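You operate a simulated robot arm through the tools that you are given. There is no shell and no other tool. Be economical: measure what you need, move in short steps, check, and stop when the job is done.

The job below is to be done with a simulated two-armed robot. You get a single attempt, and the scene is never put back.

TASK
Set the yellow truck on the stand and run its wheels up, holding the controller as you pull its lever.
Fine: nose to the charger; switch the controller on, then the truck; switch the truck off afterwards.

Only the result counts: the job must be done as asked and must still hold three seconds after the hand-in. Knocking over, shifting, dropping, spilling or breaking anything else fails it.

THE ROBOT
Two 7-joint arms with two-finger parallel grippers on one trunk, on a base that drives. Base frame: it is fixed to the floor where the robot stands at the start and does not move with it; the origin is under the middle of the robot, x ahead of it, y to its left, z up. Lengths are in m, angles in degrees, forces in N, time in s.
The left shoulder is at the start at [0.07, 0.163, 1.295], the right one opposite. With the tool pointing down near the work surface each hand reaches from about 0.38 to 0.88 m from the robot's upright axis, wherever it stands, measured 20 degrees to its own side. Places, roughly: small controller switch [0.6, 0.4, 1.1]; small throttle lever [0.5, 0.3, 1.1]; yellow truck switch [0.5, 0, 1.1]. Payload 3.43 kg a hand.
The TCP of each hand is the grasp point between the finger pads, 0.034 m short of the fingertips. In the tool frame z runs along the fingers and y along their closing line. The gripper opens to 0.128 m. The fingers are 0.024 m wide and 0.012 m thick; the gripper's body (0.048 by 0.13 m) begins 0.096 m behind the TCP.
Orientation is that of the tool frame in the base frame, as a unit quaternion [w, x, y, z]. With the fingers straight down and closing along the base's y, the tool's x points along the base's -x, its y along +y and its z along -z.

THE INTERFACE
- The arms move only by the tool jog_arm. It takes "left_deltas", "right_deltas" or both (then of equal length, played together; a hand with none holds still); each is a list that holds one entry, the list of rows, each a list of 7 numbers: the turn, a rotation vector about the tool's x, y, z in degrees, then the shift along the tool's x, y, z in m, then the finger opening in m, from 0 to 0.128. In form: [[[rx, ry, rz, dx, dy, dz, hand], ...]]. A call has 1 to 12 rows; each row shifts and turns the commanded pose from where the row before left it, along the tool's axes as they then stand. Each row takes 0.2 s and may step no farther than 0.05 m and 8.6 degrees from the row before; otherwise, or with a gripper value out of range, the whole call is refused. A pose out of reach is approached as far as the arm can. The call stops where the force on the tool passes 90 N (or 10 N more than at its start, if that is more) or the arm is blocked; 0.2 s more then pass. Each finger travels about 0.153 m/s and halts on what it meets, pressing with about 24 N; the grip force reading is that of the motor and also rises with nothing between the fingers. The clock runs only during rows and for 0.2 s after the last one: add rows that do not move to give the fingers time. It gives the time, the measured TCP pose, the force on the tool (base axes), the opening and the grip force at its end, in the units of the frame above (readings bear some noise), with the torque about the TCP (base axes, N m) and any sound that the robot's microphone picked up.
- Cameras (640 x 400 px; columns grow to the right, rows downward): "scene" is now at [0.133, 0.0368, 1.538]; the picture's right is [0.41, -0.91, 0.00], its down [-0.40, -0.18, -0.90] and it looks along [0.82, 0.37, -0.43] (base axes); focal length 250 px, centre (320, 200). "left" rides on the left gripper at [0.076, 0.011, -0.16] in its tool frame; the picture's right is [-0.15, 0.99, 0.00], its down [-0.88, -0.13, -0.46] and it looks along [-0.45, -0.07, 0.89] (tool axes); focal length 234 px, centre (320, 200). "right" rides on the right gripper at [0.076, -0.011, -0.16] in its tool frame; the picture's right is [0.15, 0.99, 0.00], its down [-0.88, 0.13, -0.46] and it looks along [-0.45, 0.07, 0.89] (tool axes); focal length 234 px, centre (320, 200). There is no depth. A picture from a camera that has moved, and an enlarged one, comes with that camera's place and axes in the base frame and with its lens.
- snapshot(camera): a new picture of that camera. No time passes.
- move_column(by): slides the trunk up (or, below 0, down) by that many m; the arms and the scene camera ride with it, the base frame stays. It gives what a move gives, with no picture.
- base_move(legs): drives the robot by 1 to 6 legs, each [ahead, left, turn to the left] in m, m and degrees, along the robot's own axes; the way and the turn of a leg run together, so that a leg with both is an arc; at most 1.5 m and 180 degrees a leg. The arms and the cameras ride along, it lands a little off, and it stops where it bumps. It gives what a move gives.
- pan_tilt(pan, tilt): turns the head with the scene camera to pan (to the left, within 86 degrees either way) and tilt (down, from -29 to 69), counted from straight ahead of the robot. It gives what a move gives.
- zoom(camera, box): a new picture of the part [left, top, right, bottom] of that camera's present view, enlarged. No time passes.
- sign_off(): hands the job in; it is judged then, once.

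Work in short steps. Places have to be worked out from the pictures, the camera data and where the tool is seen: move nearer, look again, correct. Check each grasp and each placing, and mend what went wrong. You have 120 turns and 88 pictures in all, those below and enlarged ones among them. Open the grippers and draw the arms clear of the work before you hand the job in, unless the task says otherwise; then end with one line.

The tools are called after "Call:" as name(argument=value, ...) on one line, values as JSON. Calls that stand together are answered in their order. jog_arm: Moves the arms, as the interface text tells. Its arguments: {"type":"object","properties":{"left_deltas":{"type":"array","items":{"type":"array","items":{"type":"array","items":{"type":"number"}}}},"right_deltas":{"type":"array","items":{"type":"array","items":{"type":"array","items":{"type":"number"}}}}},"required":[]} The other tools are called the same way: move_column (by) slides the trunk up or down; base_move (legs) drives the base; pan_tilt (pan, tilt) turns the head that bears the scene camera; snapshot (camera) takes a picture; zoom (camera, box) takes an enlarged picture of a part of a camera's view; sign_off () hands the job in.

At the start:

```text
clock: 0.0
left_tcp_pos: [0.4579, 0.4747, 1.4888]
left_orientation: [0.0, 0.0, 1.0, -0.001]
left_force: [-0.4, -0.5, 0.4]
left_wrist_torque: [0.02, 0.01, 0.02]
left_grip_width: 0.128
left_finger_force: 0.0
right_tcp_pos: [0.438, -0.0562, 1.3647]
right_orientation: [0.0, 0.001, 1.0, 0.0]
right_force: [0.0, 0.5, 0.1]
right_wrist_torque: [-0.02, 0.02, 0.01]
right_grip_width: 0.1277
right_finger_force: 0.0
trunk travel left (down, up): [-0.775, 0.165]
robot x, y, heading: [-0.0001, 0.0008, -0.1]
head pan, tilt: [24.3, 25.7]
```

scene: 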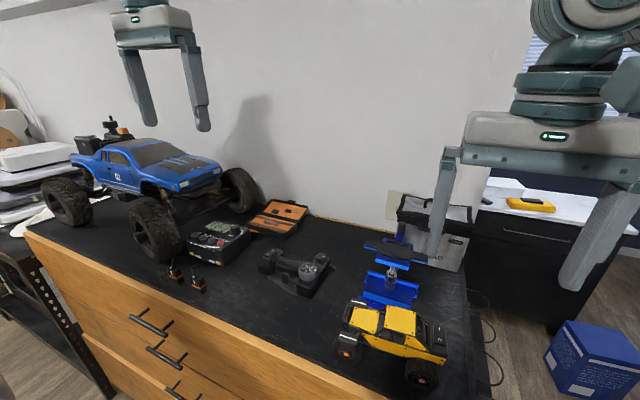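
right: 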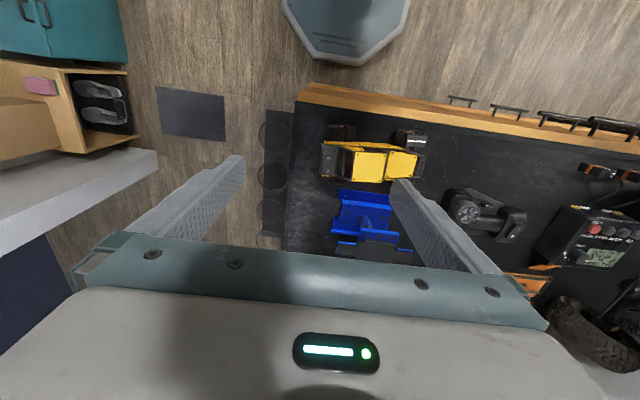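
left: 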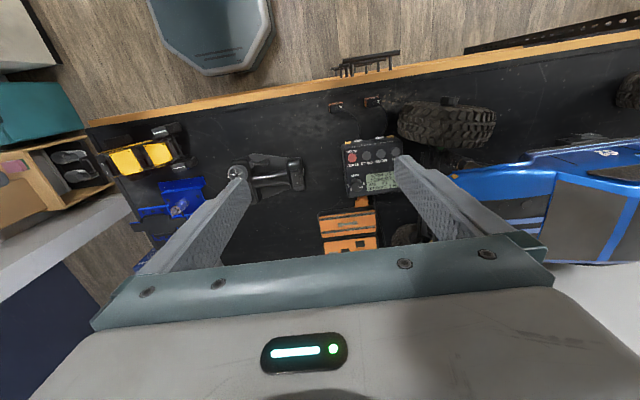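

The scene shows a yellow truck, a blue stand, a controller and a charger. I look closer at each of them.

Call:
zoom(camera="scene", box=[320, 220, 480, 400])

Call:
zoom(camera="scene", box=[160, 190, 340, 310])

Call:
zoom(camera="right", box=[290, 100, 450, 260])

Call:
zoom(camera="left", box=[200, 120, 340, 220])

```text
2.22 times, centred on (400, 310) of scene
camera zoom: at [0.133, 0.0368, 1.538], right [0.41, -0.91, 0.0], down [-0.4, -0.18, -0.9], along [0.82, 0.37, -0.43], focal length 556 px, centre (142, -44)
```

zoom: 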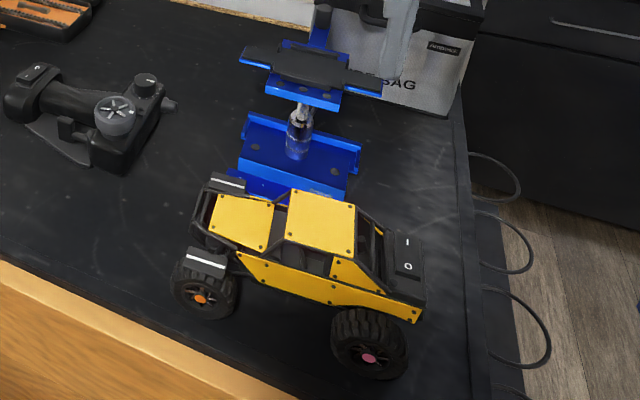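

```text
3.33 times, centred on (250, 250) of scene
camera zoom: at [0.133, 0.0368, 1.538], right [0.41, -0.91, 0.0], down [-0.4, -0.18, -0.9], along [0.82, 0.37, -0.43], focal length 834 px, centre (553, 33)
```

zoom: 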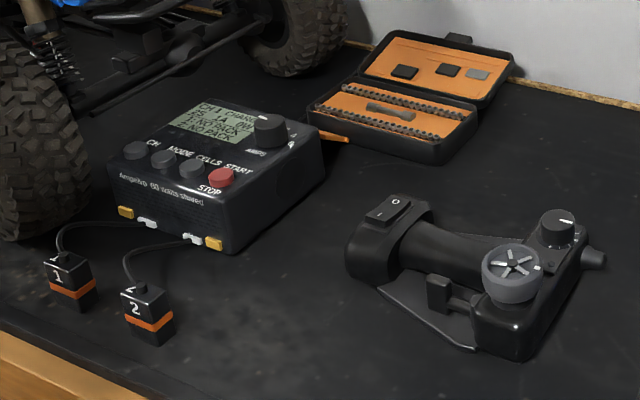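

```text
2.50 times, centred on (370, 180) of right
camera zoom: at [0.3616, -0.066, 1.5244], right [-0.15, 0.99, 0.0], down [0.88, 0.13, 0.46], along [0.45, 0.07, -0.89], focal length 585 px, centre (195, 250)
```

zoom: 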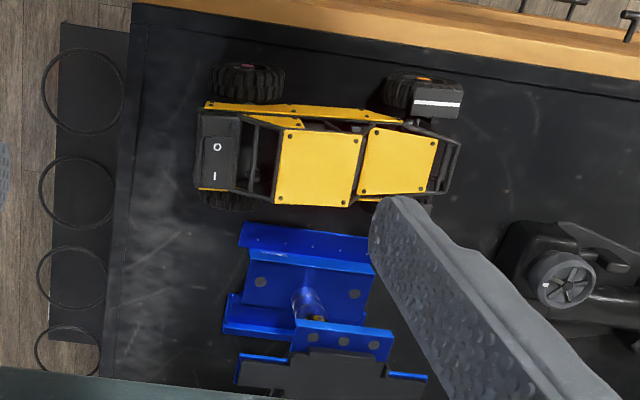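

```text
4.00 times, centred on (270, 170) of left
camera zoom: at [0.3807, 0.4879, 1.6479], right [0.15, 0.99, 0.0], down [0.88, -0.13, 0.46], along [0.45, -0.07, -0.89], focal length 937 px, centre (520, 320)
```

zoom: 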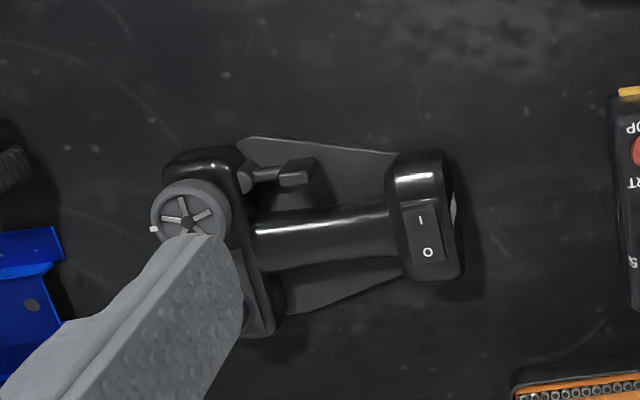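

I need to know which end of the truck is its nose, and the exact layout of the stand and controller. I zoom in tighter.

Call:
zoom(camera="scene", box=[330, 290, 458, 390])

Call:
zoom(camera="scene", box=[350, 225, 430, 310])

Call:
zoom(camera="scene", box=[250, 240, 340, 305])

Call:
zoom(camera="left", box=[90, 110, 210, 230])

```text
4.00 times, centred on (394, 340) of scene
camera zoom: at [0.133, 0.0368, 1.538], right [0.41, -0.91, 0.0], down [-0.4, -0.18, -0.9], along [0.82, 0.37, -0.43], focal length 1001 px, centre (24, -360)
```

zoom: 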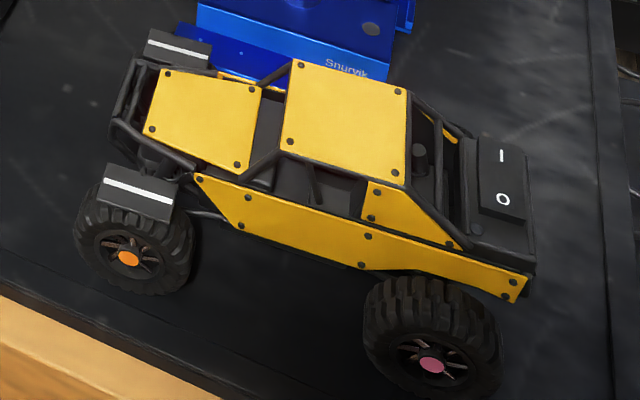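

```text
4.71 times, centred on (390, 268) of scene
camera zoom: at [0.133, 0.0368, 1.538], right [0.41, -0.91, 0.0], down [-0.4, -0.18, -0.9], along [0.82, 0.37, -0.43], focal length 1177 px, centre (-9, -118)
```

zoom: 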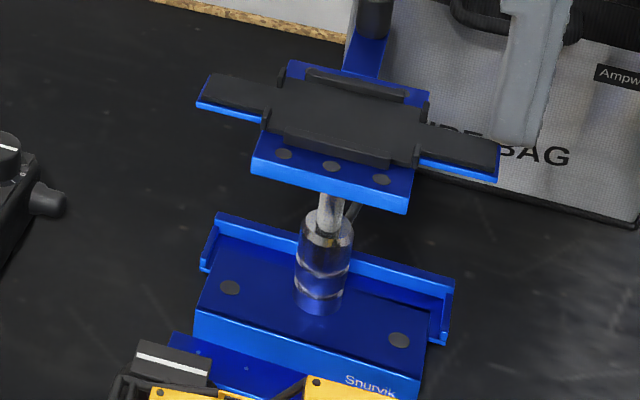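

```text
6.15 times, centred on (295, 272) of scene
camera zoom: at [0.133, 0.0368, 1.538], right [0.41, -0.91, 0.0], down [-0.4, -0.18, -0.9], along [0.82, 0.37, -0.43], focal length 1540 px, centre (474, -246)
```

zoom: 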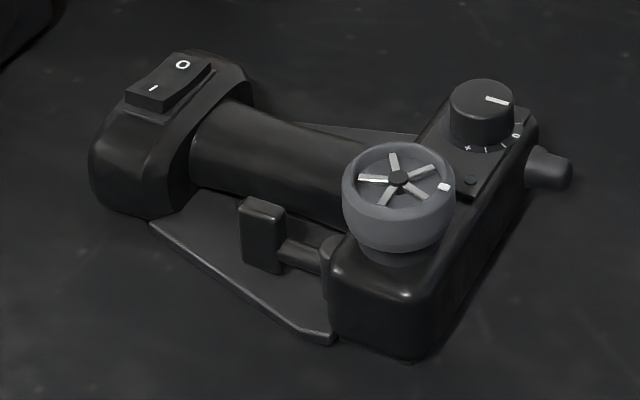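

```text
3.33 times, centred on (150, 170) of left
camera zoom: at [0.3807, 0.4879, 1.6479], right [0.15, 0.99, 0.0], down [0.88, -0.13, 0.46], along [0.45, -0.07, -0.89], focal length 781 px, centre (887, 300)
```

zoom: 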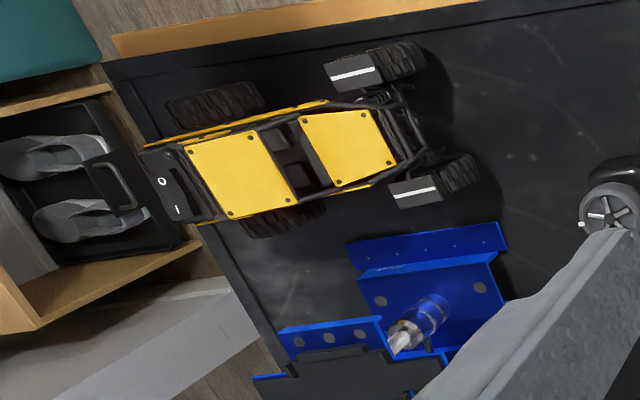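

The truck's nose (hood, bumper and fenders) already points at +y, toward the charger. Triangulation gives the truck near (0.475, 0.02), its switch near (0.478, -0.03, 1.15), the stand pad near (0.61, 0.07, 1.19), and the controller switch near (0.59, 0.39, 1.10). I turn both hands 90° so they close along x.

Call:
jog_arm(left_deltas=[[[0, 0, 8.2, 0, 0, 0, 0.1], [0, 0, 8.2, 0, 0, 0, 0.1], [0, 0, 8.2, 0, 0, 0, 0.1], [0, 0, 8.2, 0, 0, 0, 0.1], [0, 0, 8.2, 0, 0, 0, 0.1], [0, 0, 8.2, 0, 0, 0, 0.1], [0, 0, 8.2, 0, 0, 0, 0.1], [0, 0, 8.2, 0, 0, 0, 0.1], [0, 0, 8.2, 0, 0, 0, 0.1], [0, 0, 8.2, 0, 0, 0, 0.1], [0, 0, 8.0, 0, 0, 0, 0.1]]], right_deltas=[[[0, 0, -8.2, 0, 0, 0, 0.128], [0, 0, -8.2, 0, 0, 0, 0.128], [0, 0, -8.2, 0, 0, 0, 0.128], [0, 0, -8.2, 0, 0, 0, 0.128], [0, 0, -8.2, 0, 0, 0, 0.128], [0, 0, -8.2, 0, 0, 0, 0.128], [0, 0, -8.2, 0, 0, 0, 0.128], [0, 0, -8.2, 0, 0, 0, 0.128], [0, 0, -8.2, 0, 0, 0, 0.128], [0, 0, -8.2, 0, 0, 0, 0.128], [0, 0, -8.0, 0, 0, 0, 0.128]]])

```text
clock: 2.4
left_tcp_pos: [0.4567, 0.4766, 1.4891]
left_orientation: [0.0, 0.708, 0.706, 0.0]
left_force: [0.2, -0.3, -0.4]
left_wrist_torque: [-0.03, 0.0, 0.0]
left_grip_width: 0.0998
left_finger_force: 0.1
right_tcp_pos: [0.4376, -0.0555, 1.3657]
right_orientation: [0.001, 0.708, -0.707, 0.0]
right_force: [-0.7, -0.6, -0.4]
right_wrist_torque: [-0.01, 0.01, 0.01]
right_grip_width: 0.128
right_finger_force: 0.0
trunk travel left (down, up): [-0.775, 0.165]
robot x, y, heading: [0.0016, 0.0022, -0.2]
head pan, tilt: [24.3, 25.7]
```

Both hands turned cleanly. I bring each hand's camera closer over the controller and the truck.

Call:
jog_arm(left_deltas=[[[0, 0, 0, -0.011, 0.018, 0.0385, 0.1], [0, 0, 0, -0.011, 0.018, 0.0385, 0.1], [0, 0, 0, -0.011, 0.018, 0.0385, 0.1], [0, 0, 0, -0.011, 0.018, 0.0385, 0.1], [0, 0, 0, -0.011, 0.018, 0.0385, 0.1], [0, 0, 0, -0.011, 0.018, 0.0385, 0.1], [0, 0, 0, -0.011, 0.018, 0.0385, 0.1]]], right_deltas=[[[0, 0, 0, -0.0015, -0.0053, 0.0145, 0.128], [0, 0, 0, -0.0015, -0.0053, 0.0145, 0.128], [0, 0, 0, -0.0015, -0.0053, 0.0145, 0.128], [0, 0, 0, -0.0015, -0.0053, 0.0145, 0.128], [0, 0, 0, -0.0015, -0.0053, 0.0145, 0.128], [0, 0, 0, -0.0015, -0.0053, 0.0145, 0.128], [0, 0, 0, -0.0015, -0.0053, 0.0145, 0.128]]])

Call:
snapshot(camera="left")

Call:
snapshot(camera="right")

Call:
snapshot(camera="scene")

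```text
clock: 4.0
left_tcp_pos: [0.5845, 0.3971, 1.2178]
left_orientation: [-0.001, 0.707, 0.707, -0.001]
left_force: [0.1, -0.1, -0.5]
left_wrist_torque: [0.02, 0.06, 0.0]
left_grip_width: 0.1
left_finger_force: 0.0
right_tcp_pos: [0.4778, -0.0462, 1.2628]
right_orientation: [-0.001, -0.706, 0.708, 0.0]
right_force: [-0.6, 0.9, 0.3]
right_wrist_torque: [0.04, 0.03, -0.03]
right_grip_width: 0.1281
right_finger_force: 0.0
trunk travel left (down, up): [-0.775, 0.165]
robot x, y, heading: [-0.0004, 0.0012, -0.2]
head pan, tilt: [24.3, 25.7]
```

```text
76 pictures are left
camera left: at [0.5953, 0.4735, 1.3773], right [0.99, -0.15, 0.0], down [-0.13, -0.88, 0.46], along [-0.07, -0.45, -0.89], focal length 234 px, centre (320, 200)
```

left: 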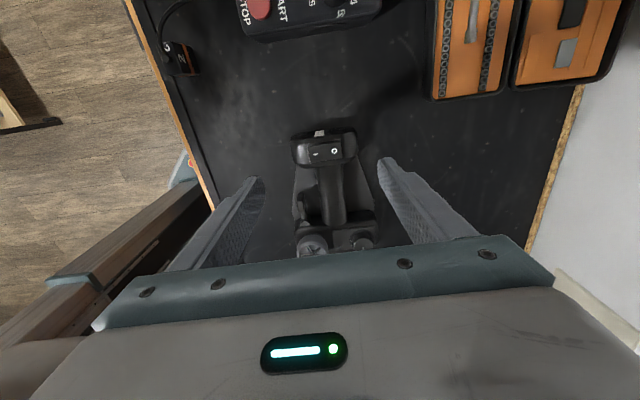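

```text
75 pictures are left
camera right: at [0.4884, -0.1211, 1.4227], right [-0.99, -0.14, 0.0], down [-0.13, 0.88, 0.46], along [-0.07, 0.45, -0.89], focal length 234 px, centre (320, 200)
```

right: 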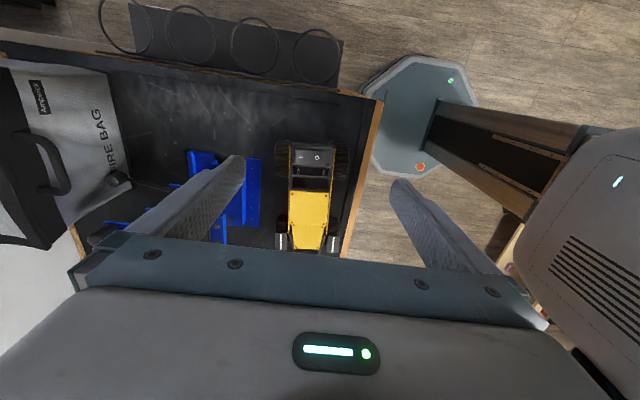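

```text
74 pictures are left
camera scene: at [0.1361, 0.0363, 1.5377], right [0.41, -0.91, 0.0], down [-0.4, -0.18, -0.9], along [0.82, 0.37, -0.44], focal length 250 px, centre (320, 200)
```

scene: 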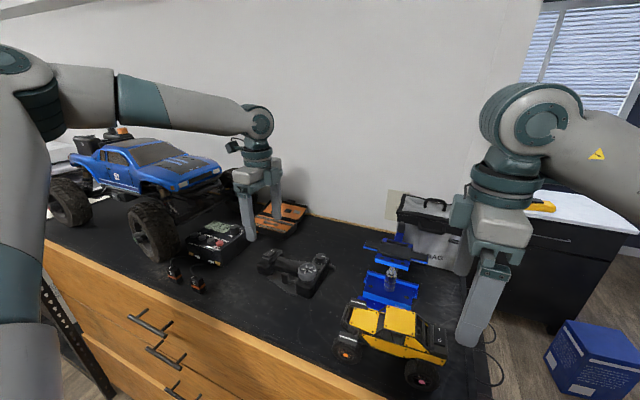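

The left camera puts the controller switch at about (0.589, 0.396). I zoom in for the details of the controller and of the truck.

Call:
zoom(camera="left", box=[270, 120, 390, 260])

Call:
zoom(camera="right", box=[180, 130, 380, 255])

```text
2.86 times, centred on (330, 190) of left
camera zoom: at [0.5953, 0.4735, 1.3773], right [0.99, -0.15, 0.0], down [-0.13, -0.88, 0.46], along [-0.07, -0.45, -0.89], focal length 669 px, centre (291, 229)
```

zoom: 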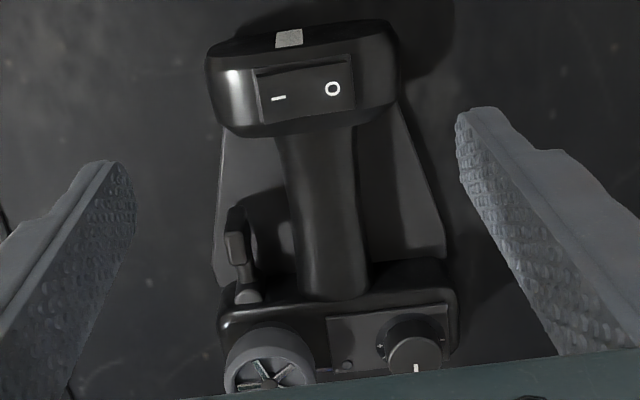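

```text
3.20 times, centred on (280, 192) of right
camera zoom: at [0.4884, -0.1211, 1.4227], right [-0.99, -0.14, 0.0], down [-0.13, 0.88, 0.46], along [-0.07, 0.45, -0.89], focal length 749 px, centre (448, 224)
```

zoom: 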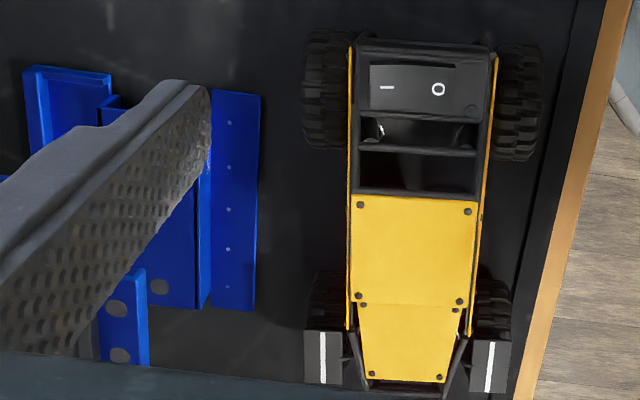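

Controller: switch centre about (0.589, 0.397), with the I side at lower x (about 0.575), and the lever pad top about (0.545, 0.32, 1.095). I close the left hand and come down just above the I side.

Call:
jog_arm(left_deltas=[[[0, 0, 0, 0, -0.006, 0.0, 0.0], [0, 0, 0, 0, -0.0065, 0.02, 0.0], [0, 0, 0, 0, 0, 0.02, 0.0], [0, 0, 0, 0, 0, 0.02, 0.0]]])

Call:
zoom(camera="left", box=[260, 100, 400, 240])

Call:
zoom(camera="scene", box=[220, 210, 340, 300])

```text
clock: 5.0
left_tcp_pos: [0.5716, 0.399, 1.1604]
left_orientation: [-0.001, 0.706, 0.708, 0.001]
left_force: [-0.1, -0.9, 0.8]
left_wrist_torque: [0.02, -0.02, -0.01]
left_grip_width: 0.0002
left_finger_force: 23.6
right_tcp_pos: [0.4754, -0.0442, 1.2639]
right_orientation: [0.0, -0.706, 0.708, 0.0]
right_force: [-0.8, 0.5, -0.3]
right_wrist_torque: [0.0, -0.02, 0.02]
right_grip_width: 0.1279
right_finger_force: 0.1
trunk travel left (down, up): [-0.775, 0.165]
robot x, y, heading: [0.0009, 0.002, 0.0]
head pan, tilt: [24.3, 25.7]
```

```text
2.86 times, centred on (330, 170) of left
camera zoom: at [0.5828, 0.4756, 1.3202], right [0.99, -0.15, 0.0], down [-0.13, -0.88, 0.46], along [-0.07, -0.45, -0.89], focal length 669 px, centre (291, 286)
```

zoom: 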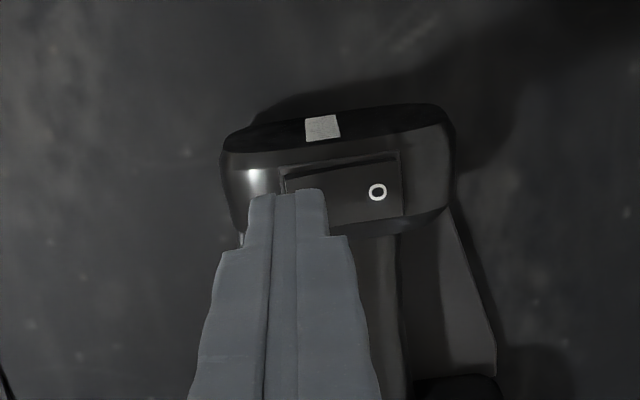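

```text
4.44 times, centred on (280, 255) of scene
camera zoom: at [0.1332, 0.0369, 1.538], right [0.41, -0.91, 0.0], down [-0.4, -0.18, -0.9], along [0.82, 0.37, -0.43], focal length 1112 px, centre (498, -44)
```

zoom: 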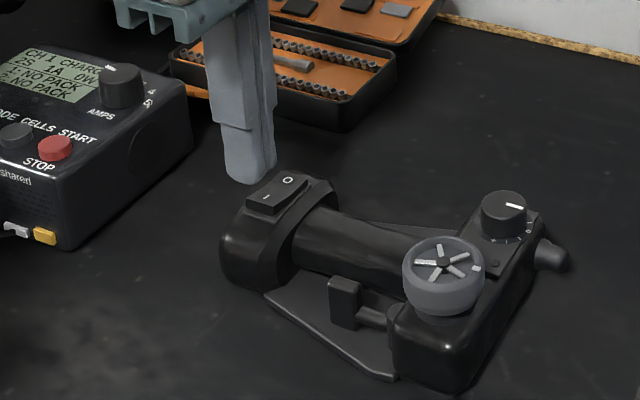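

The tip is about 2 cm above the I side and lined up with it. I press down in small steps.

Call:
jog_arm(left_deltas=[[[0, 0, 0, 0, 0.001, 0.005, 0.0], [0, 0, 0, 0, 0.001, 0.005, 0.0], [0, 0, 0, 0, 0, 0.004, 0.0], [0, 0, 0, 0, 0, 0.003, 0.0], [0, 0, 0, 0, 0, 0.002, 0.0]]])

```text
clock: 6.2
left_tcp_pos: [0.5732, 0.3989, 1.141]
left_orientation: [0.001, 0.707, 0.707, 0.0]
left_force: [0.2, 0.1, 1.6]
left_wrist_torque: [0.0, -0.01, 0.01]
left_grip_width: 0.0002
left_finger_force: 24.1
right_tcp_pos: [0.4747, -0.0452, 1.2633]
right_orientation: [0.0, -0.706, 0.709, -0.001]
right_force: [-0.2, 0.0, 0.2]
right_wrist_torque: [0.01, 0.02, 0.03]
right_grip_width: 0.1281
right_finger_force: 0.1
trunk travel left (down, up): [-0.775, 0.165]
robot x, y, heading: [0.0034, -0.0031, 0.1]
head pan, tilt: [24.3, 25.7]
```

Tip at about 1.107 with the first hint of force. I continue down.

Call:
jog_arm(left_deltas=[[[0, 0, 0, 0, 0, 0.002, 0.0], [0, 0, 0, 0, 0, 0.002, 0.0]]])

```text
clock: 6.8
left_tcp_pos: [0.5723, 0.3983, 1.1373]
left_orientation: [0.001, 0.706, 0.708, 0.001]
left_force: [1.0, 2.8, 10.5]
left_wrist_torque: [0.07, -0.11, 0.03]
left_grip_width: 0.0001
left_finger_force: 23.5
right_tcp_pos: [0.4751, -0.0447, 1.2642]
right_orientation: [0.001, -0.706, 0.708, -0.001]
right_force: [-0.3, 0.0, 0.2]
right_wrist_torque: [0.0, -0.03, 0.01]
right_grip_width: 0.1279
right_finger_force: 0.0
trunk travel left (down, up): [-0.775, 0.165]
robot x, y, heading: [-0.0014, 0.0006, 0.0]
head pan, tilt: [24.3, 25.7]
```

Contact at 10 N. I press a little more.

Call:
jog_arm(left_deltas=[[[0, 0, 0, 0, 0, 0.0015, 0.0], [0, 0, 0, 0, 0, 0.0015, 0.0]]])

Call:
zoom(camera="scene", box=[220, 210, 340, 300])

```text
clock: 7.4
left_tcp_pos: [0.5723, 0.3979, 1.1372]
left_orientation: [0.003, 0.706, 0.708, 0.004]
left_force: [4.0, 8.3, 33.8]
left_wrist_torque: [0.23, -0.49, 0.12]
left_grip_width: 0.0
left_finger_force: 23.9
right_tcp_pos: [0.4734, -0.0461, 1.2651]
right_orientation: [0.002, -0.706, 0.708, -0.001]
right_force: [0.1, -0.9, 0.0]
right_wrist_torque: [0.01, -0.02, 0.0]
right_grip_width: 0.1279
right_finger_force: 0.1
trunk travel left (down, up): [-0.775, 0.165]
robot x, y, heading: [-0.003, 0.0015, -0.1]
head pan, tilt: [24.3, 25.7]
```

```text
4.44 times, centred on (280, 255) of scene
camera zoom: at [0.1299, 0.036, 1.5388], right [0.41, -0.91, 0.0], down [-0.39, -0.18, -0.9], along [0.82, 0.37, -0.43], focal length 1112 px, centre (498, -44)
```

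zoom: 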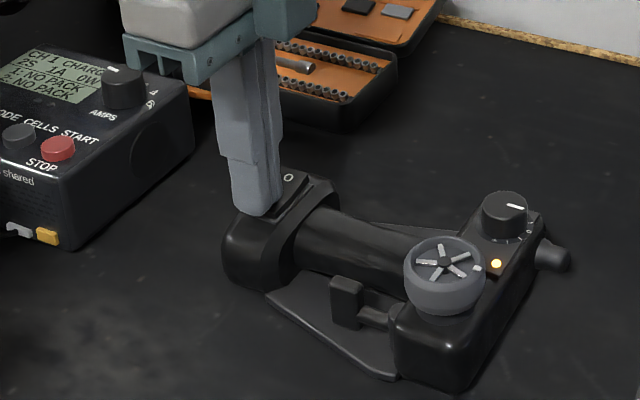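

The controller's LED is on. I lift the left hand away and move the right camera over the stand to measure it.

Call:
jog_arm(left_deltas=[[[0, 0, 0, 0, 0, -0.02, 0.0], [0, 0, 0, 0, 0, -0.04, 0.0], [0, 0, 0, 0.02, 0, -0.04, 0.0], [0, 0, 0, 0.03, 0, -0.04, 0.0]]], right_deltas=[[[0, 0, 0, 0, -0.025, -0.02, 0.128], [0, 0, 0, 0, -0.035, -0.02, 0.128], [0, 0, 0, 0, -0.04, -0.02, 0.128], [0, 0, 0, 0, -0.03, -0.0, 0.128]]])

Call:
zoom(camera="right", box=[240, 100, 440, 250])

Call:
snapshot(camera="scene")

```text
clock: 8.4
left_tcp_pos: [0.5756, 0.4493, 1.273]
left_orientation: [0.001, 0.707, 0.707, -0.002]
left_force: [0.3, 0.4, -0.1]
left_wrist_torque: [-0.03, -0.01, -0.01]
left_grip_width: 0.0
left_finger_force: 24.0
right_tcp_pos: [0.4767, -0.019, 1.2904]
right_orientation: [0.0, -0.705, 0.709, -0.001]
right_force: [0.4, -0.7, 0.1]
right_wrist_torque: [0.0, 0.01, 0.0]
right_grip_width: 0.1281
right_finger_force: 0.1
right hand out of reach, approached as far as the arm can: row 1, 2, 3, 4
trunk travel left (down, up): [-0.775, 0.165]
robot x, y, heading: [-0.0014, -0.0009, 0.0]
head pan, tilt: [24.3, 25.7]
```

```text
2.67 times, centred on (340, 175) of right
camera zoom: at [0.4873, -0.0944, 1.4515], right [-0.99, -0.14, 0.0], down [-0.13, 0.88, 0.46], along [-0.06, 0.45, -0.89], focal length 624 px, centre (267, 267)
```

zoom: 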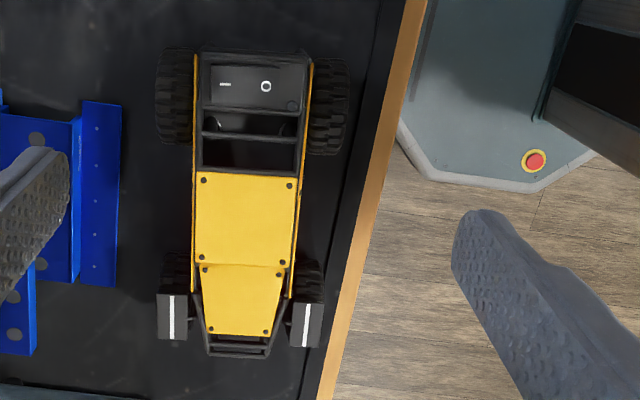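

```text
67 pictures are left
camera scene: at [0.1332, 0.0385, 1.5378], right [0.41, -0.91, 0.0], down [-0.4, -0.18, -0.9], along [0.82, 0.37, -0.43], focal length 250 px, centre (320, 200)
```

scene: 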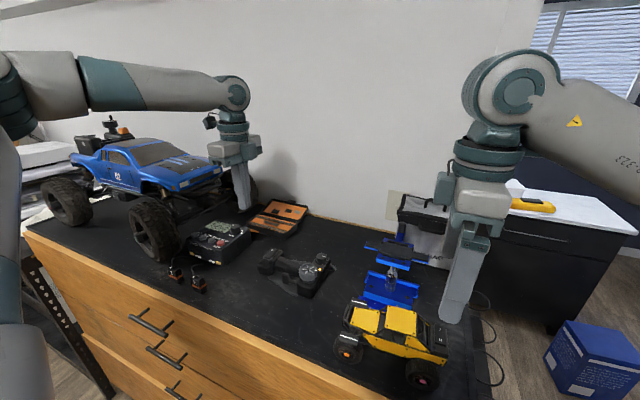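

At this wrist turn the right arm runs out of reach beyond x≈0.48. I'll shift the base to the left so the truck and stand sit on the right arm's own side. First both hands go high, the left one well clear of the blue truck.

Call:
jog_arm(left_deltas=[[[0, 0, 0, -0.01, -0.02, -0.045, 0.0], [0, 0, 0, -0.01, -0.02, -0.045, 0.0], [0, 0, 0, -0.01, -0.02, -0.045, 0.0], [0, 0, 0, -0.01, -0.02, -0.045, 0.0], [0, 0, 0, -0.01, -0.02, -0.045, 0.0]]], right_deltas=[[[0, 0, 0, 0, 0.02, -0.02, 0.128], [0, 0, 0, 0, 0.01, -0.03, 0.128], [0, 0, 0, 0, 0, -0.03, 0.128], [0, 0, 0, 0, 0, -0.02, 0.128], [0, 0, 0, 0, 0, 0, 0.128]]])

```text
refused: row 1 steps farther than a row can; nothing moved
```

Call:
jog_arm(left_deltas=[[[0, 0, 0, -0.01, -0.02, -0.042, 0.0], [0, 0, 0, -0.01, -0.02, -0.042, 0.0], [0, 0, 0, -0.01, -0.02, -0.042, 0.0], [0, 0, 0, -0.01, -0.02, -0.042, 0.0], [0, 0, 0, -0.01, -0.02, -0.042, 0.0]]], right_deltas=[[[0, 0, 0, 0, 0.02, -0.02, 0.128], [0, 0, 0, 0, 0.01, -0.03, 0.128], [0, 0, 0, 0, 0, -0.03, 0.128], [0, 0, 0, 0, 0, -0.02, 0.128], [0, 0, 0, 0, 0, 0, 0.128]]])

```text
clock: 9.6
left_tcp_pos: [0.4728, 0.3948, 1.4835]
left_orientation: [0.0, 0.707, 0.707, 0.001]
left_force: [0.3, -0.2, 0.4]
left_wrist_torque: [0.0, -0.04, -0.02]
left_grip_width: 0.0
left_finger_force: 23.7
right_tcp_pos: [0.4445, -0.0208, 1.3891]
right_orientation: [0.001, -0.705, 0.709, 0.0]
right_force: [-0.5, -0.8, 0.0]
right_wrist_torque: [0.01, -0.01, 0.05]
right_grip_width: 0.128
right_finger_force: 0.0
right hand out of reach, approached as far as the arm can: row 4
trunk travel left (down, up): [-0.775, 0.165]
robot x, y, heading: [-0.0008, -0.0018, -0.1]
head pan, tilt: [24.3, 25.7]
```

The commands now start from the actual pose, and both hands are high. I drive the base 0.28 m to the left.

Call:
base_move(legs=[[0, 0.28, 0]])

Call:
pan_tilt(pan=-15, tilt=38)

Call:
snapshot(camera="scene")

Call:
snapshot(camera="left")

```text
clock: 11.5
left_tcp_pos: [0.4772, 0.6688, 1.4836]
left_orientation: [0.0, 0.708, 0.706, 0.001]
left_force: [0.2, -0.3, 0.1]
left_wrist_torque: [0.02, -0.01, -0.02]
left_grip_width: 0.0001
left_finger_force: 24.5
right_tcp_pos: [0.4474, 0.2532, 1.3884]
right_orientation: [0.001, -0.704, 0.71, 0.001]
right_force: [0.7, 0.0, 0.0]
right_wrist_torque: [-0.01, 0.02, -0.02]
right_grip_width: 0.1281
right_finger_force: 0.1
trunk travel left (down, up): [-0.775, 0.165]
robot x, y, heading: [0.0024, 0.2776, -0.2]
head pan, tilt: [24.3, 25.7]
```

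```text
clock: 12.6
left_tcp_pos: [0.4771, 0.6679, 1.4818]
left_orientation: [0.0, 0.708, 0.707, -0.001]
left_force: [0.2, 0.0, 0.3]
left_wrist_torque: [0.0, -0.01, -0.01]
left_grip_width: 0.0
left_finger_force: 23.8
right_tcp_pos: [0.4458, 0.2556, 1.3878]
right_orientation: [0.001, -0.704, 0.71, 0.0]
right_force: [0.0, 0.5, -0.6]
right_wrist_torque: [0.0, 0.01, -0.04]
right_grip_width: 0.1281
right_finger_force: 0.0
trunk travel left (down, up): [-0.775, 0.165]
robot x, y, heading: [-0.0018, 0.2758, -0.3]
head pan, tilt: [-15.0, 38.0]
```

```text
66 pictures are left
camera scene: at [0.1328, 0.2512, 1.5188], right [-0.26, -0.97, 0.0], down [-0.59, 0.16, -0.79], along [0.76, -0.21, -0.62], focal length 250 px, centre (320, 200)
```

scene: 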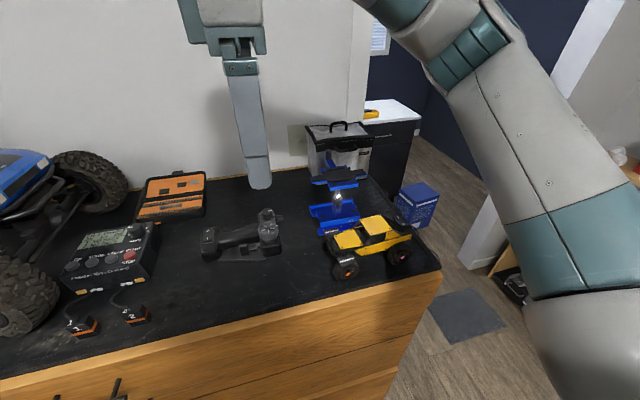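

```text
65 pictures are left
camera left: at [0.4868, 0.7466, 1.6422], right [0.99, -0.15, 0.0], down [-0.13, -0.88, 0.46], along [-0.07, -0.45, -0.89], focal length 234 px, centre (320, 200)
```

left: 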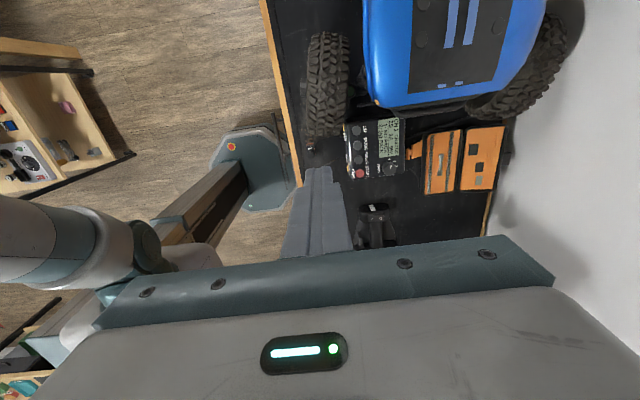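

Now I bring the right hand over the stand for a straight look at it.

Call:
jog_arm(right_deltas=[[[0, 0, 0, 0.034, -0.0194, 0.011, 0.128], [0, 0, 0, 0.034, -0.0194, 0.011, 0.128], [0, 0, 0, 0.034, -0.0194, 0.011, 0.128], [0, 0, 0, 0.034, -0.0194, 0.011, 0.128], [0, 0, 0, 0.034, -0.0194, 0.011, 0.128], [0, 0, 0, 0.034, -0.0194, 0.011, 0.128], [0, 0, 0, 0.034, -0.0194, 0.011, 0.128], [0, 0, 0, 0.034, -0.0194, 0.011, 0.128]]])

Call:
zoom(camera="right", box=[220, 80, 440, 250])

Call:
zoom(camera="scene", box=[280, 160, 440, 290])

```text
clock: 14.4
left_tcp_pos: [0.4765, 0.6686, 1.4829]
left_orientation: [0.0, 0.708, 0.707, 0.0]
left_force: [-0.2, -0.6, -0.1]
left_wrist_torque: [0.03, 0.01, -0.01]
left_grip_width: 0.0
left_finger_force: 24.1
right_tcp_pos: [0.4105, 0.0852, 1.2528]
right_orientation: [0.002, -0.703, 0.711, 0.0]
right_force: [0.3, -0.7, -0.7]
right_wrist_torque: [0.03, 0.02, 0.04]
right_grip_width: 0.128
right_finger_force: 0.1
right hand out of reach, approached as far as the arm can: row 1, 2, 3, 4, 5, 6, 7, 8
trunk travel left (down, up): [-0.775, 0.165]
robot x, y, heading: [-0.0023, 0.2771, -0.0]
head pan, tilt: [-15.0, 38.0]
```

```text
2.35 times, centred on (330, 165) of right
camera zoom: at [0.4201, 0.0091, 1.4132], right [-0.99, -0.14, 0.0], down [-0.12, 0.88, 0.46], along [-0.06, 0.45, -0.89], focal length 551 px, centre (296, 282)
```

zoom: 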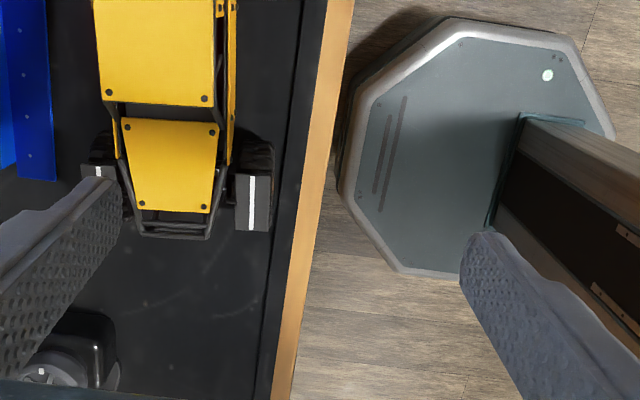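

```text
3.08 times, centred on (360, 225) of scene
camera zoom: at [0.1328, 0.2503, 1.5188], right [-0.26, -0.97, 0.0], down [-0.59, 0.16, -0.79], along [0.76, -0.21, -0.62], focal length 770 px, centre (197, 123)
```

zoom: 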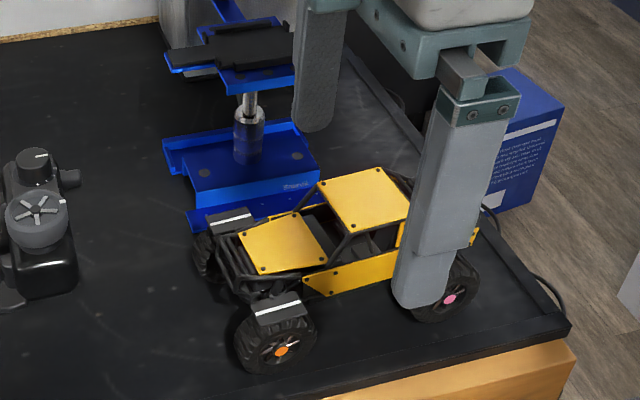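

The wrist joint is at its limit on this side, so I turn the right hand the other way round by 180° while raising it.

Call:
jog_arm(right_deltas=[[[0, 0, 8.5, 0, 0, -0.03, 0.128], [0, 0, 8.5, 0, 0, -0.03, 0.128], [0, 0, 8.5, 0, 0, -0.03, 0.128], [0, 0, 8.5, 0, 0, 0, 0.128], [0, 0, 8.5, 0, 0, 0, 0.128], [0, 0, 8.5, 0, 0, 0, 0.128], [0, 0, 8.5, 0, 0, 0, 0.128], [0, 0, 8.5, 0, 0, 0, 0.128], [0, 0, 8.5, 0, 0, 0, 0.128], [0, 0, 8.5, 0, 0, 0, 0.128], [0, 0, 8.5, 0, 0, 0, 0.128]]])

Call:
jog_arm(right_deltas=[[[0, 0, 8.5, 0, 0, 0, 0.128], [0, 0, 8.5, 0, 0, 0, 0.128], [0, 0, 8.5, 0, 0, 0, 0.128], [0, 0, 8.5, 0, 0, 0, 0.128], [0, 0, 8.5, 0, 0, 0, 0.128], [0, 0, 8.5, 0, 0, 0, 0.128], [0, 0, 8.5, 0, 0, 0, 0.128], [0, 0, 8.5, 0, 0, 0, 0.128], [0, 0, 8.5, 0, 0, 0, 0.128], [0, 0, 8.5, 0, 0, 0, 0.128]]])

```text
clock: 16.8
left_tcp_pos: [0.4761, 0.6712, 1.4833]
left_orientation: [0.0, 0.708, 0.707, 0.001]
left_force: [0.1, -0.4, -0.1]
left_wrist_torque: [0.0, -0.02, 0.0]
left_grip_width: 0.0
left_finger_force: 24.8
right_tcp_pos: [0.4083, 0.087, 1.344]
right_orientation: [0.0, 0.035, 0.999, 0.0]
right_force: [0.1, -0.4, -0.2]
right_wrist_torque: [0.01, 0.01, 0.0]
right_grip_width: 0.1282
right_finger_force: 0.0
trunk travel left (down, up): [-0.775, 0.165]
robot x, y, heading: [0.0009, 0.2768, -0.2]
head pan, tilt: [-15.0, 38.0]
```

```text
clock: 19.0
left_tcp_pos: [0.477, 0.6699, 1.4823]
left_orientation: [0.0, 0.707, 0.707, -0.001]
left_force: [-0.4, 0.0, -0.6]
left_wrist_torque: [-0.04, 0.02, 0.02]
left_grip_width: 0.0
left_finger_force: 23.7
right_tcp_pos: [0.4088, 0.0865, 1.3423]
right_orientation: [0.0, 0.7, 0.714, 0.001]
right_force: [-0.4, 0.5, -1.1]
right_wrist_torque: [0.05, 0.01, -0.04]
right_grip_width: 0.128
right_finger_force: 0.1
trunk travel left (down, up): [-0.775, 0.165]
robot x, y, heading: [0.0012, 0.2752, -0.3]
head pan, tilt: [-15.0, 38.0]
```

The turn worked, so now I move over the stand to look.

Call:
jog_arm(right_deltas=[[[0, 0, 0, 0.007, 0.038, 0.005, 0.128], [0, 0, 0, 0.007, 0.038, 0.005, 0.128], [0, 0, 0, 0.007, 0.038, 0.01, 0.128], [0, 0, 0, 0.007, 0.038, 0.01, 0.128], [0, 0, 0, 0.007, 0.038, 0.01, 0.128]]])

Call:
zoom(camera="right", box=[220, 80, 420, 250])

Call:
zoom(camera="scene", box=[280, 160, 440, 290])

```text
clock: 20.2
left_tcp_pos: [0.4788, 0.6711, 1.4818]
left_orientation: [-0.001, 0.708, 0.707, 0.0]
left_force: [0.4, -0.1, 0.5]
left_wrist_torque: [0.02, 0.04, 0.03]
left_grip_width: 0.0
left_finger_force: 23.7
right_tcp_pos: [0.5964, 0.1253, 1.3012]
right_orientation: [0.001, 0.701, 0.713, 0.0]
right_force: [0.1, 0.6, -0.1]
right_wrist_torque: [-0.02, 0.02, -0.02]
right_grip_width: 0.128
right_finger_force: 0.0
trunk travel left (down, up): [-0.775, 0.165]
robot x, y, heading: [0.0013, 0.2742, -0.2]
head pan, tilt: [-15.0, 38.0]
```

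```text
2.35 times, centred on (320, 165) of right
camera zoom: at [0.5833, 0.2008, 1.4615], right [0.99, 0.17, 0.0], down [0.15, -0.88, 0.46], along [0.08, -0.45, -0.89], focal length 551 px, centre (320, 282)
```

zoom: 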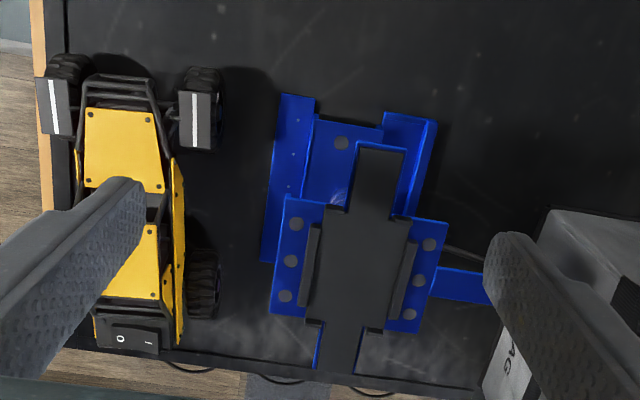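

```text
3.08 times, centred on (360, 225) of scene
camera zoom: at [0.1349, 0.2526, 1.5185], right [-0.26, -0.97, 0.0], down [-0.6, 0.16, -0.79], along [0.76, -0.21, -0.62], focal length 770 px, centre (197, 123)
```

zoom: 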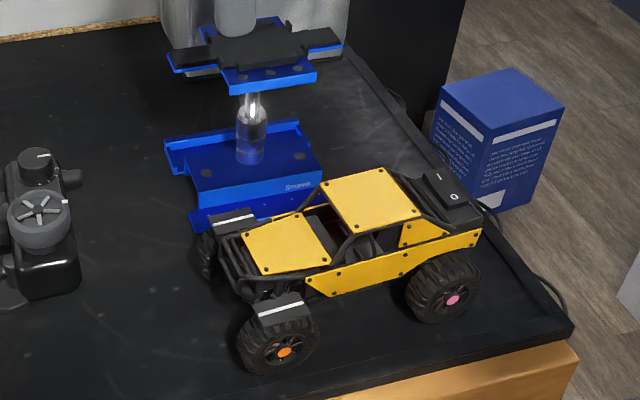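

The stand top is centred at about (0.6265, 0.071, 1.19), yawed about 2°, with its plate about 0.089 × 0.074. The truck's yaw is about 4.5°, with its nose toward -x. I move over the truck, turned to match, for a close look.

Call:
jog_arm(right_deltas=[[[0, 0, -1.2, -0.025, -0.038, 0, 0.128], [0, 0, -1.2, -0.025, -0.038, 0, 0.128], [0, 0, -1.1, -0.025, -0.038, 0, 0.128], [0, 0, 0, 0, 0, 0.035, 0.128], [0, 0, 0, 0, 0, 0.035, 0.128]]])

Call:
zoom(camera="right", box=[220, 80, 420, 250])

Call:
zoom(camera="scene", box=[300, 190, 440, 290])

```text
clock: 21.4
left_tcp_pos: [0.4783, 0.6684, 1.4822]
left_orientation: [0.0, 0.707, 0.707, -0.001]
left_force: [-0.7, 0.4, 0.0]
left_wrist_torque: [0.0, 0.01, 0.01]
left_grip_width: 0.0
left_finger_force: 23.7
right_tcp_pos: [0.4917, 0.0469, 1.2317]
right_orientation: [0.0, 0.678, 0.735, 0.0]
right_force: [0.4, -0.2, 0.4]
right_wrist_torque: [0.04, -0.01, 0.0]
right_grip_width: 0.1281
right_finger_force: 0.1
trunk travel left (down, up): [-0.775, 0.165]
robot x, y, heading: [0.0004, 0.2774, -0.3]
head pan, tilt: [-15.0, 38.0]
```

```text
2.35 times, centred on (320, 165) of right
camera zoom: at [0.4745, 0.1224, 1.3921], right [0.97, 0.23, 0.0], down [0.2, -0.87, 0.45], along [0.1, -0.44, -0.89], focal length 551 px, centre (320, 282)
```

zoom: 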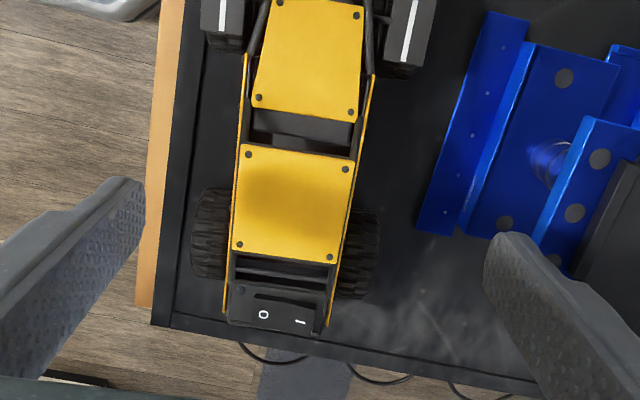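

```text
4.00 times, centred on (370, 240) of scene
camera zoom: at [0.1345, 0.2512, 1.5186], right [-0.26, -0.97, 0.0], down [-0.6, 0.16, -0.79], along [0.76, -0.21, -0.62], focal length 1001 px, centre (120, 40)
```

zoom: 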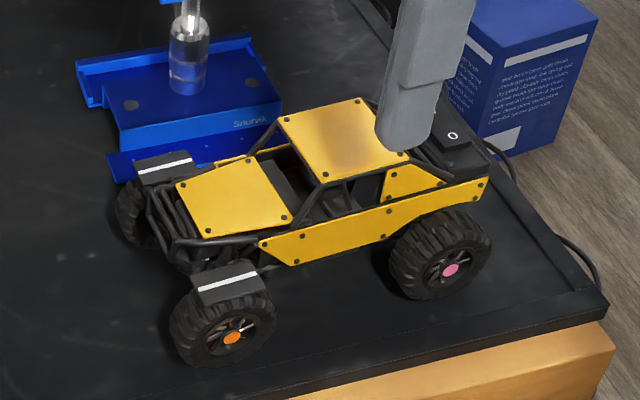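

Truck: yaw about 5.5°, axis at x≈0.480, wheelbase centre y≈0.051. The side panels span z≈1.085 to 1.113 there, and the table is at z≈1.048. I align the open hand and come down over the cabin between the wheels.

Call:
jog_arm(right_deltas=[[[0, 0, -1, 0.005, -0.0118, 0, 0.128], [0, 0, 0, 0, 0, 0.03, 0.128], [0, 0, 0, 0, 0, 0.03, 0.128]]])

Call:
zoom(camera="right", box=[170, 50, 470, 250])

Call:
zoom(camera="scene", box=[300, 190, 440, 290])

```text
clock: 22.2
left_tcp_pos: [0.4772, 0.6688, 1.483]
left_orientation: [0.0, 0.708, 0.706, -0.001]
left_force: [-0.5, 0.9, -0.6]
left_wrist_torque: [0.01, 0.01, -0.01]
left_grip_width: 0.0002
left_finger_force: 23.6
right_tcp_pos: [0.4753, 0.0498, 1.1766]
right_orientation: [-0.001, 0.672, 0.741, 0.002]
right_force: [0.5, 0.3, 0.3]
right_wrist_torque: [0.02, -0.04, 0.0]
right_grip_width: 0.1281
right_finger_force: 0.1
trunk travel left (down, up): [-0.775, 0.165]
robot x, y, heading: [-0.001, 0.2784, -0.4]
head pan, tilt: [-15.0, 38.0]
```

```text
2.00 times, centred on (320, 150) of right
camera zoom: at [0.4558, 0.1229, 1.3359], right [0.97, 0.24, 0.0], down [0.21, -0.86, 0.45], along [0.11, -0.44, -0.89], focal length 468 px, centre (320, 300)
```

zoom: 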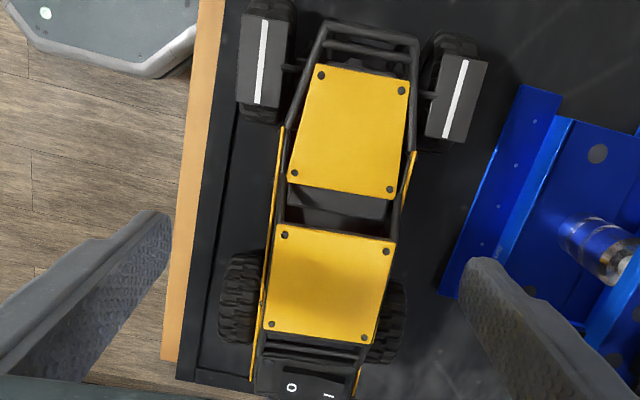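

```text
4.00 times, centred on (370, 240) of scene
camera zoom: at [0.1328, 0.2508, 1.5188], right [-0.26, -0.97, 0.0], down [-0.59, 0.16, -0.79], along [0.76, -0.21, -0.62], focal length 1001 px, centre (120, 40)
```

zoom: 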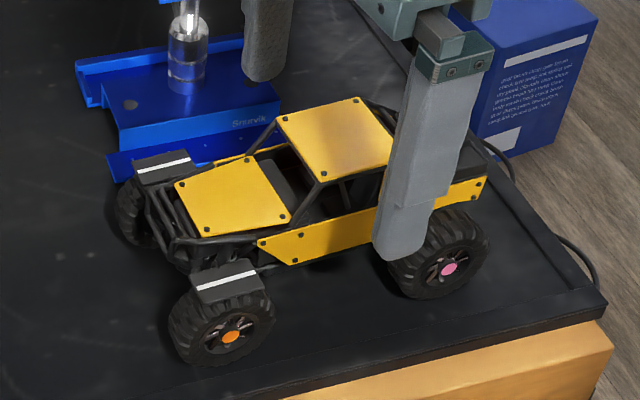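

The truck is about 8 mm further along the closing line and about 3 mm further forward than the hand, and the yaw is matched. I correct and go down to the grasp height.

Call:
jog_arm(right_deltas=[[[0, 0, 0, 0.003, 0.008, 0, 0.128], [0, 0, 0, 0, 0, 0.028, 0.128], [0, 0, 0, 0, 0, 0.027, 0.128]]])

Call:
zoom(camera="scene", box=[300, 190, 440, 290])

Call:
zoom(camera="right", box=[170, 50, 470, 250])

```text
clock: 23.0
left_tcp_pos: [0.4759, 0.6696, 1.4824]
left_orientation: [0.0, 0.708, 0.706, 0.0]
left_force: [0.4, -0.1, 0.1]
left_wrist_torque: [0.01, 0.01, -0.03]
left_grip_width: 0.0001
left_finger_force: 24.0
right_tcp_pos: [0.4815, 0.0525, 1.1192]
right_orientation: [0.0, 0.672, 0.741, 0.001]
right_force: [-0.5, -0.5, -0.3]
right_wrist_torque: [-0.01, 0.03, -0.01]
right_grip_width: 0.1281
right_finger_force: 0.0
trunk travel left (down, up): [-0.775, 0.165]
robot x, y, heading: [-0.001, 0.2774, -0.4]
head pan, tilt: [-15.0, 38.0]
```

```text
4.00 times, centred on (370, 240) of scene
camera zoom: at [0.1328, 0.2511, 1.5188], right [-0.26, -0.97, 0.0], down [-0.59, 0.16, -0.79], along [0.76, -0.21, -0.62], focal length 1001 px, centre (120, 40)
```

zoom: 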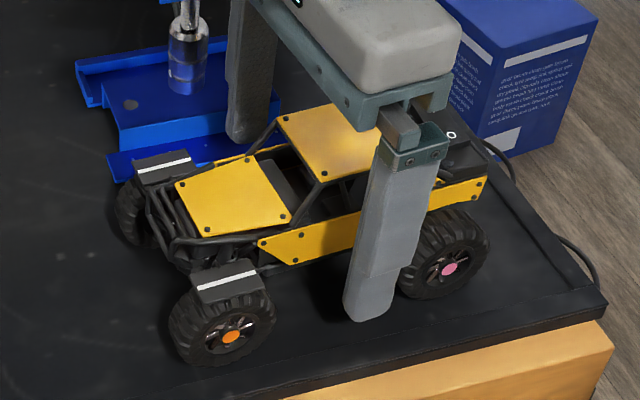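

```text
2.00 times, centred on (320, 150) of right
camera zoom: at [0.4631, 0.1263, 1.28], right [0.97, 0.24, 0.0], down [0.22, -0.86, 0.45], along [0.11, -0.44, -0.89], focal length 468 px, centre (320, 300)
```

zoom: 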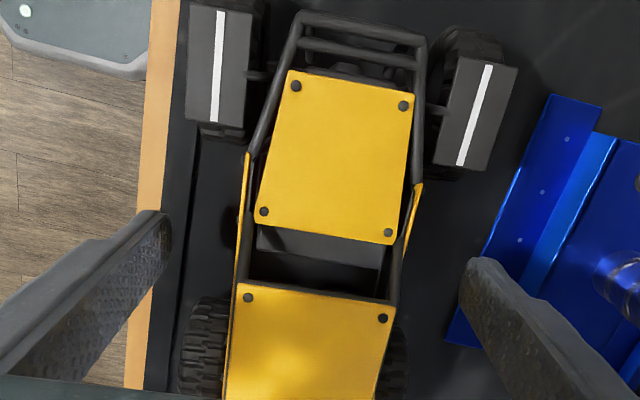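

The fingers straddle the body between the wheels and are centred, so I close.

Call:
jog_arm(right_deltas=[[[0, 0, 0, 0, 0, 0, 0.09], [0, 0, 0, 0, 0, 0, 0.05], [0, 0, 0, 0, 0, 0, 0.03], [0, 0, 0, 0, 0, 0, 0.03]]])

Call:
zoom(camera="scene", box=[300, 190, 440, 290])

```text
clock: 24.0
left_tcp_pos: [0.4772, 0.6688, 1.4831]
left_orientation: [0.0, 0.707, 0.707, 0.0]
left_force: [-0.2, -1.0, -0.4]
left_wrist_torque: [0.04, 0.01, -0.01]
left_grip_width: 0.0
left_finger_force: 24.0
right_tcp_pos: [0.481, 0.0521, 1.1185]
right_orientation: [0.0, 0.672, 0.741, 0.0]
right_force: [-1.3, -0.2, 0.0]
right_wrist_torque: [-0.04, 0.14, -0.09]
right_grip_width: 0.0598
right_finger_force: 23.7
trunk travel left (down, up): [-0.775, 0.165]
robot x, y, heading: [-0.001, 0.2781, -0.3]
head pan, tilt: [-15.0, 38.0]
```

```text
4.00 times, centred on (370, 240) of scene
camera zoom: at [0.1328, 0.2514, 1.5187], right [-0.26, -0.97, 0.0], down [-0.59, 0.16, -0.79], along [0.76, -0.21, -0.62], focal length 1001 px, centre (120, 40)
```

zoom: 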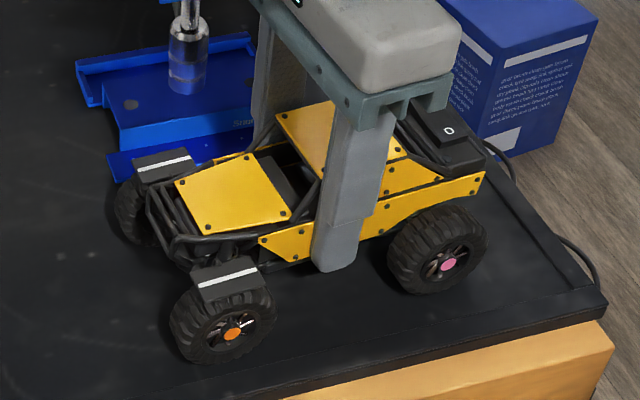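

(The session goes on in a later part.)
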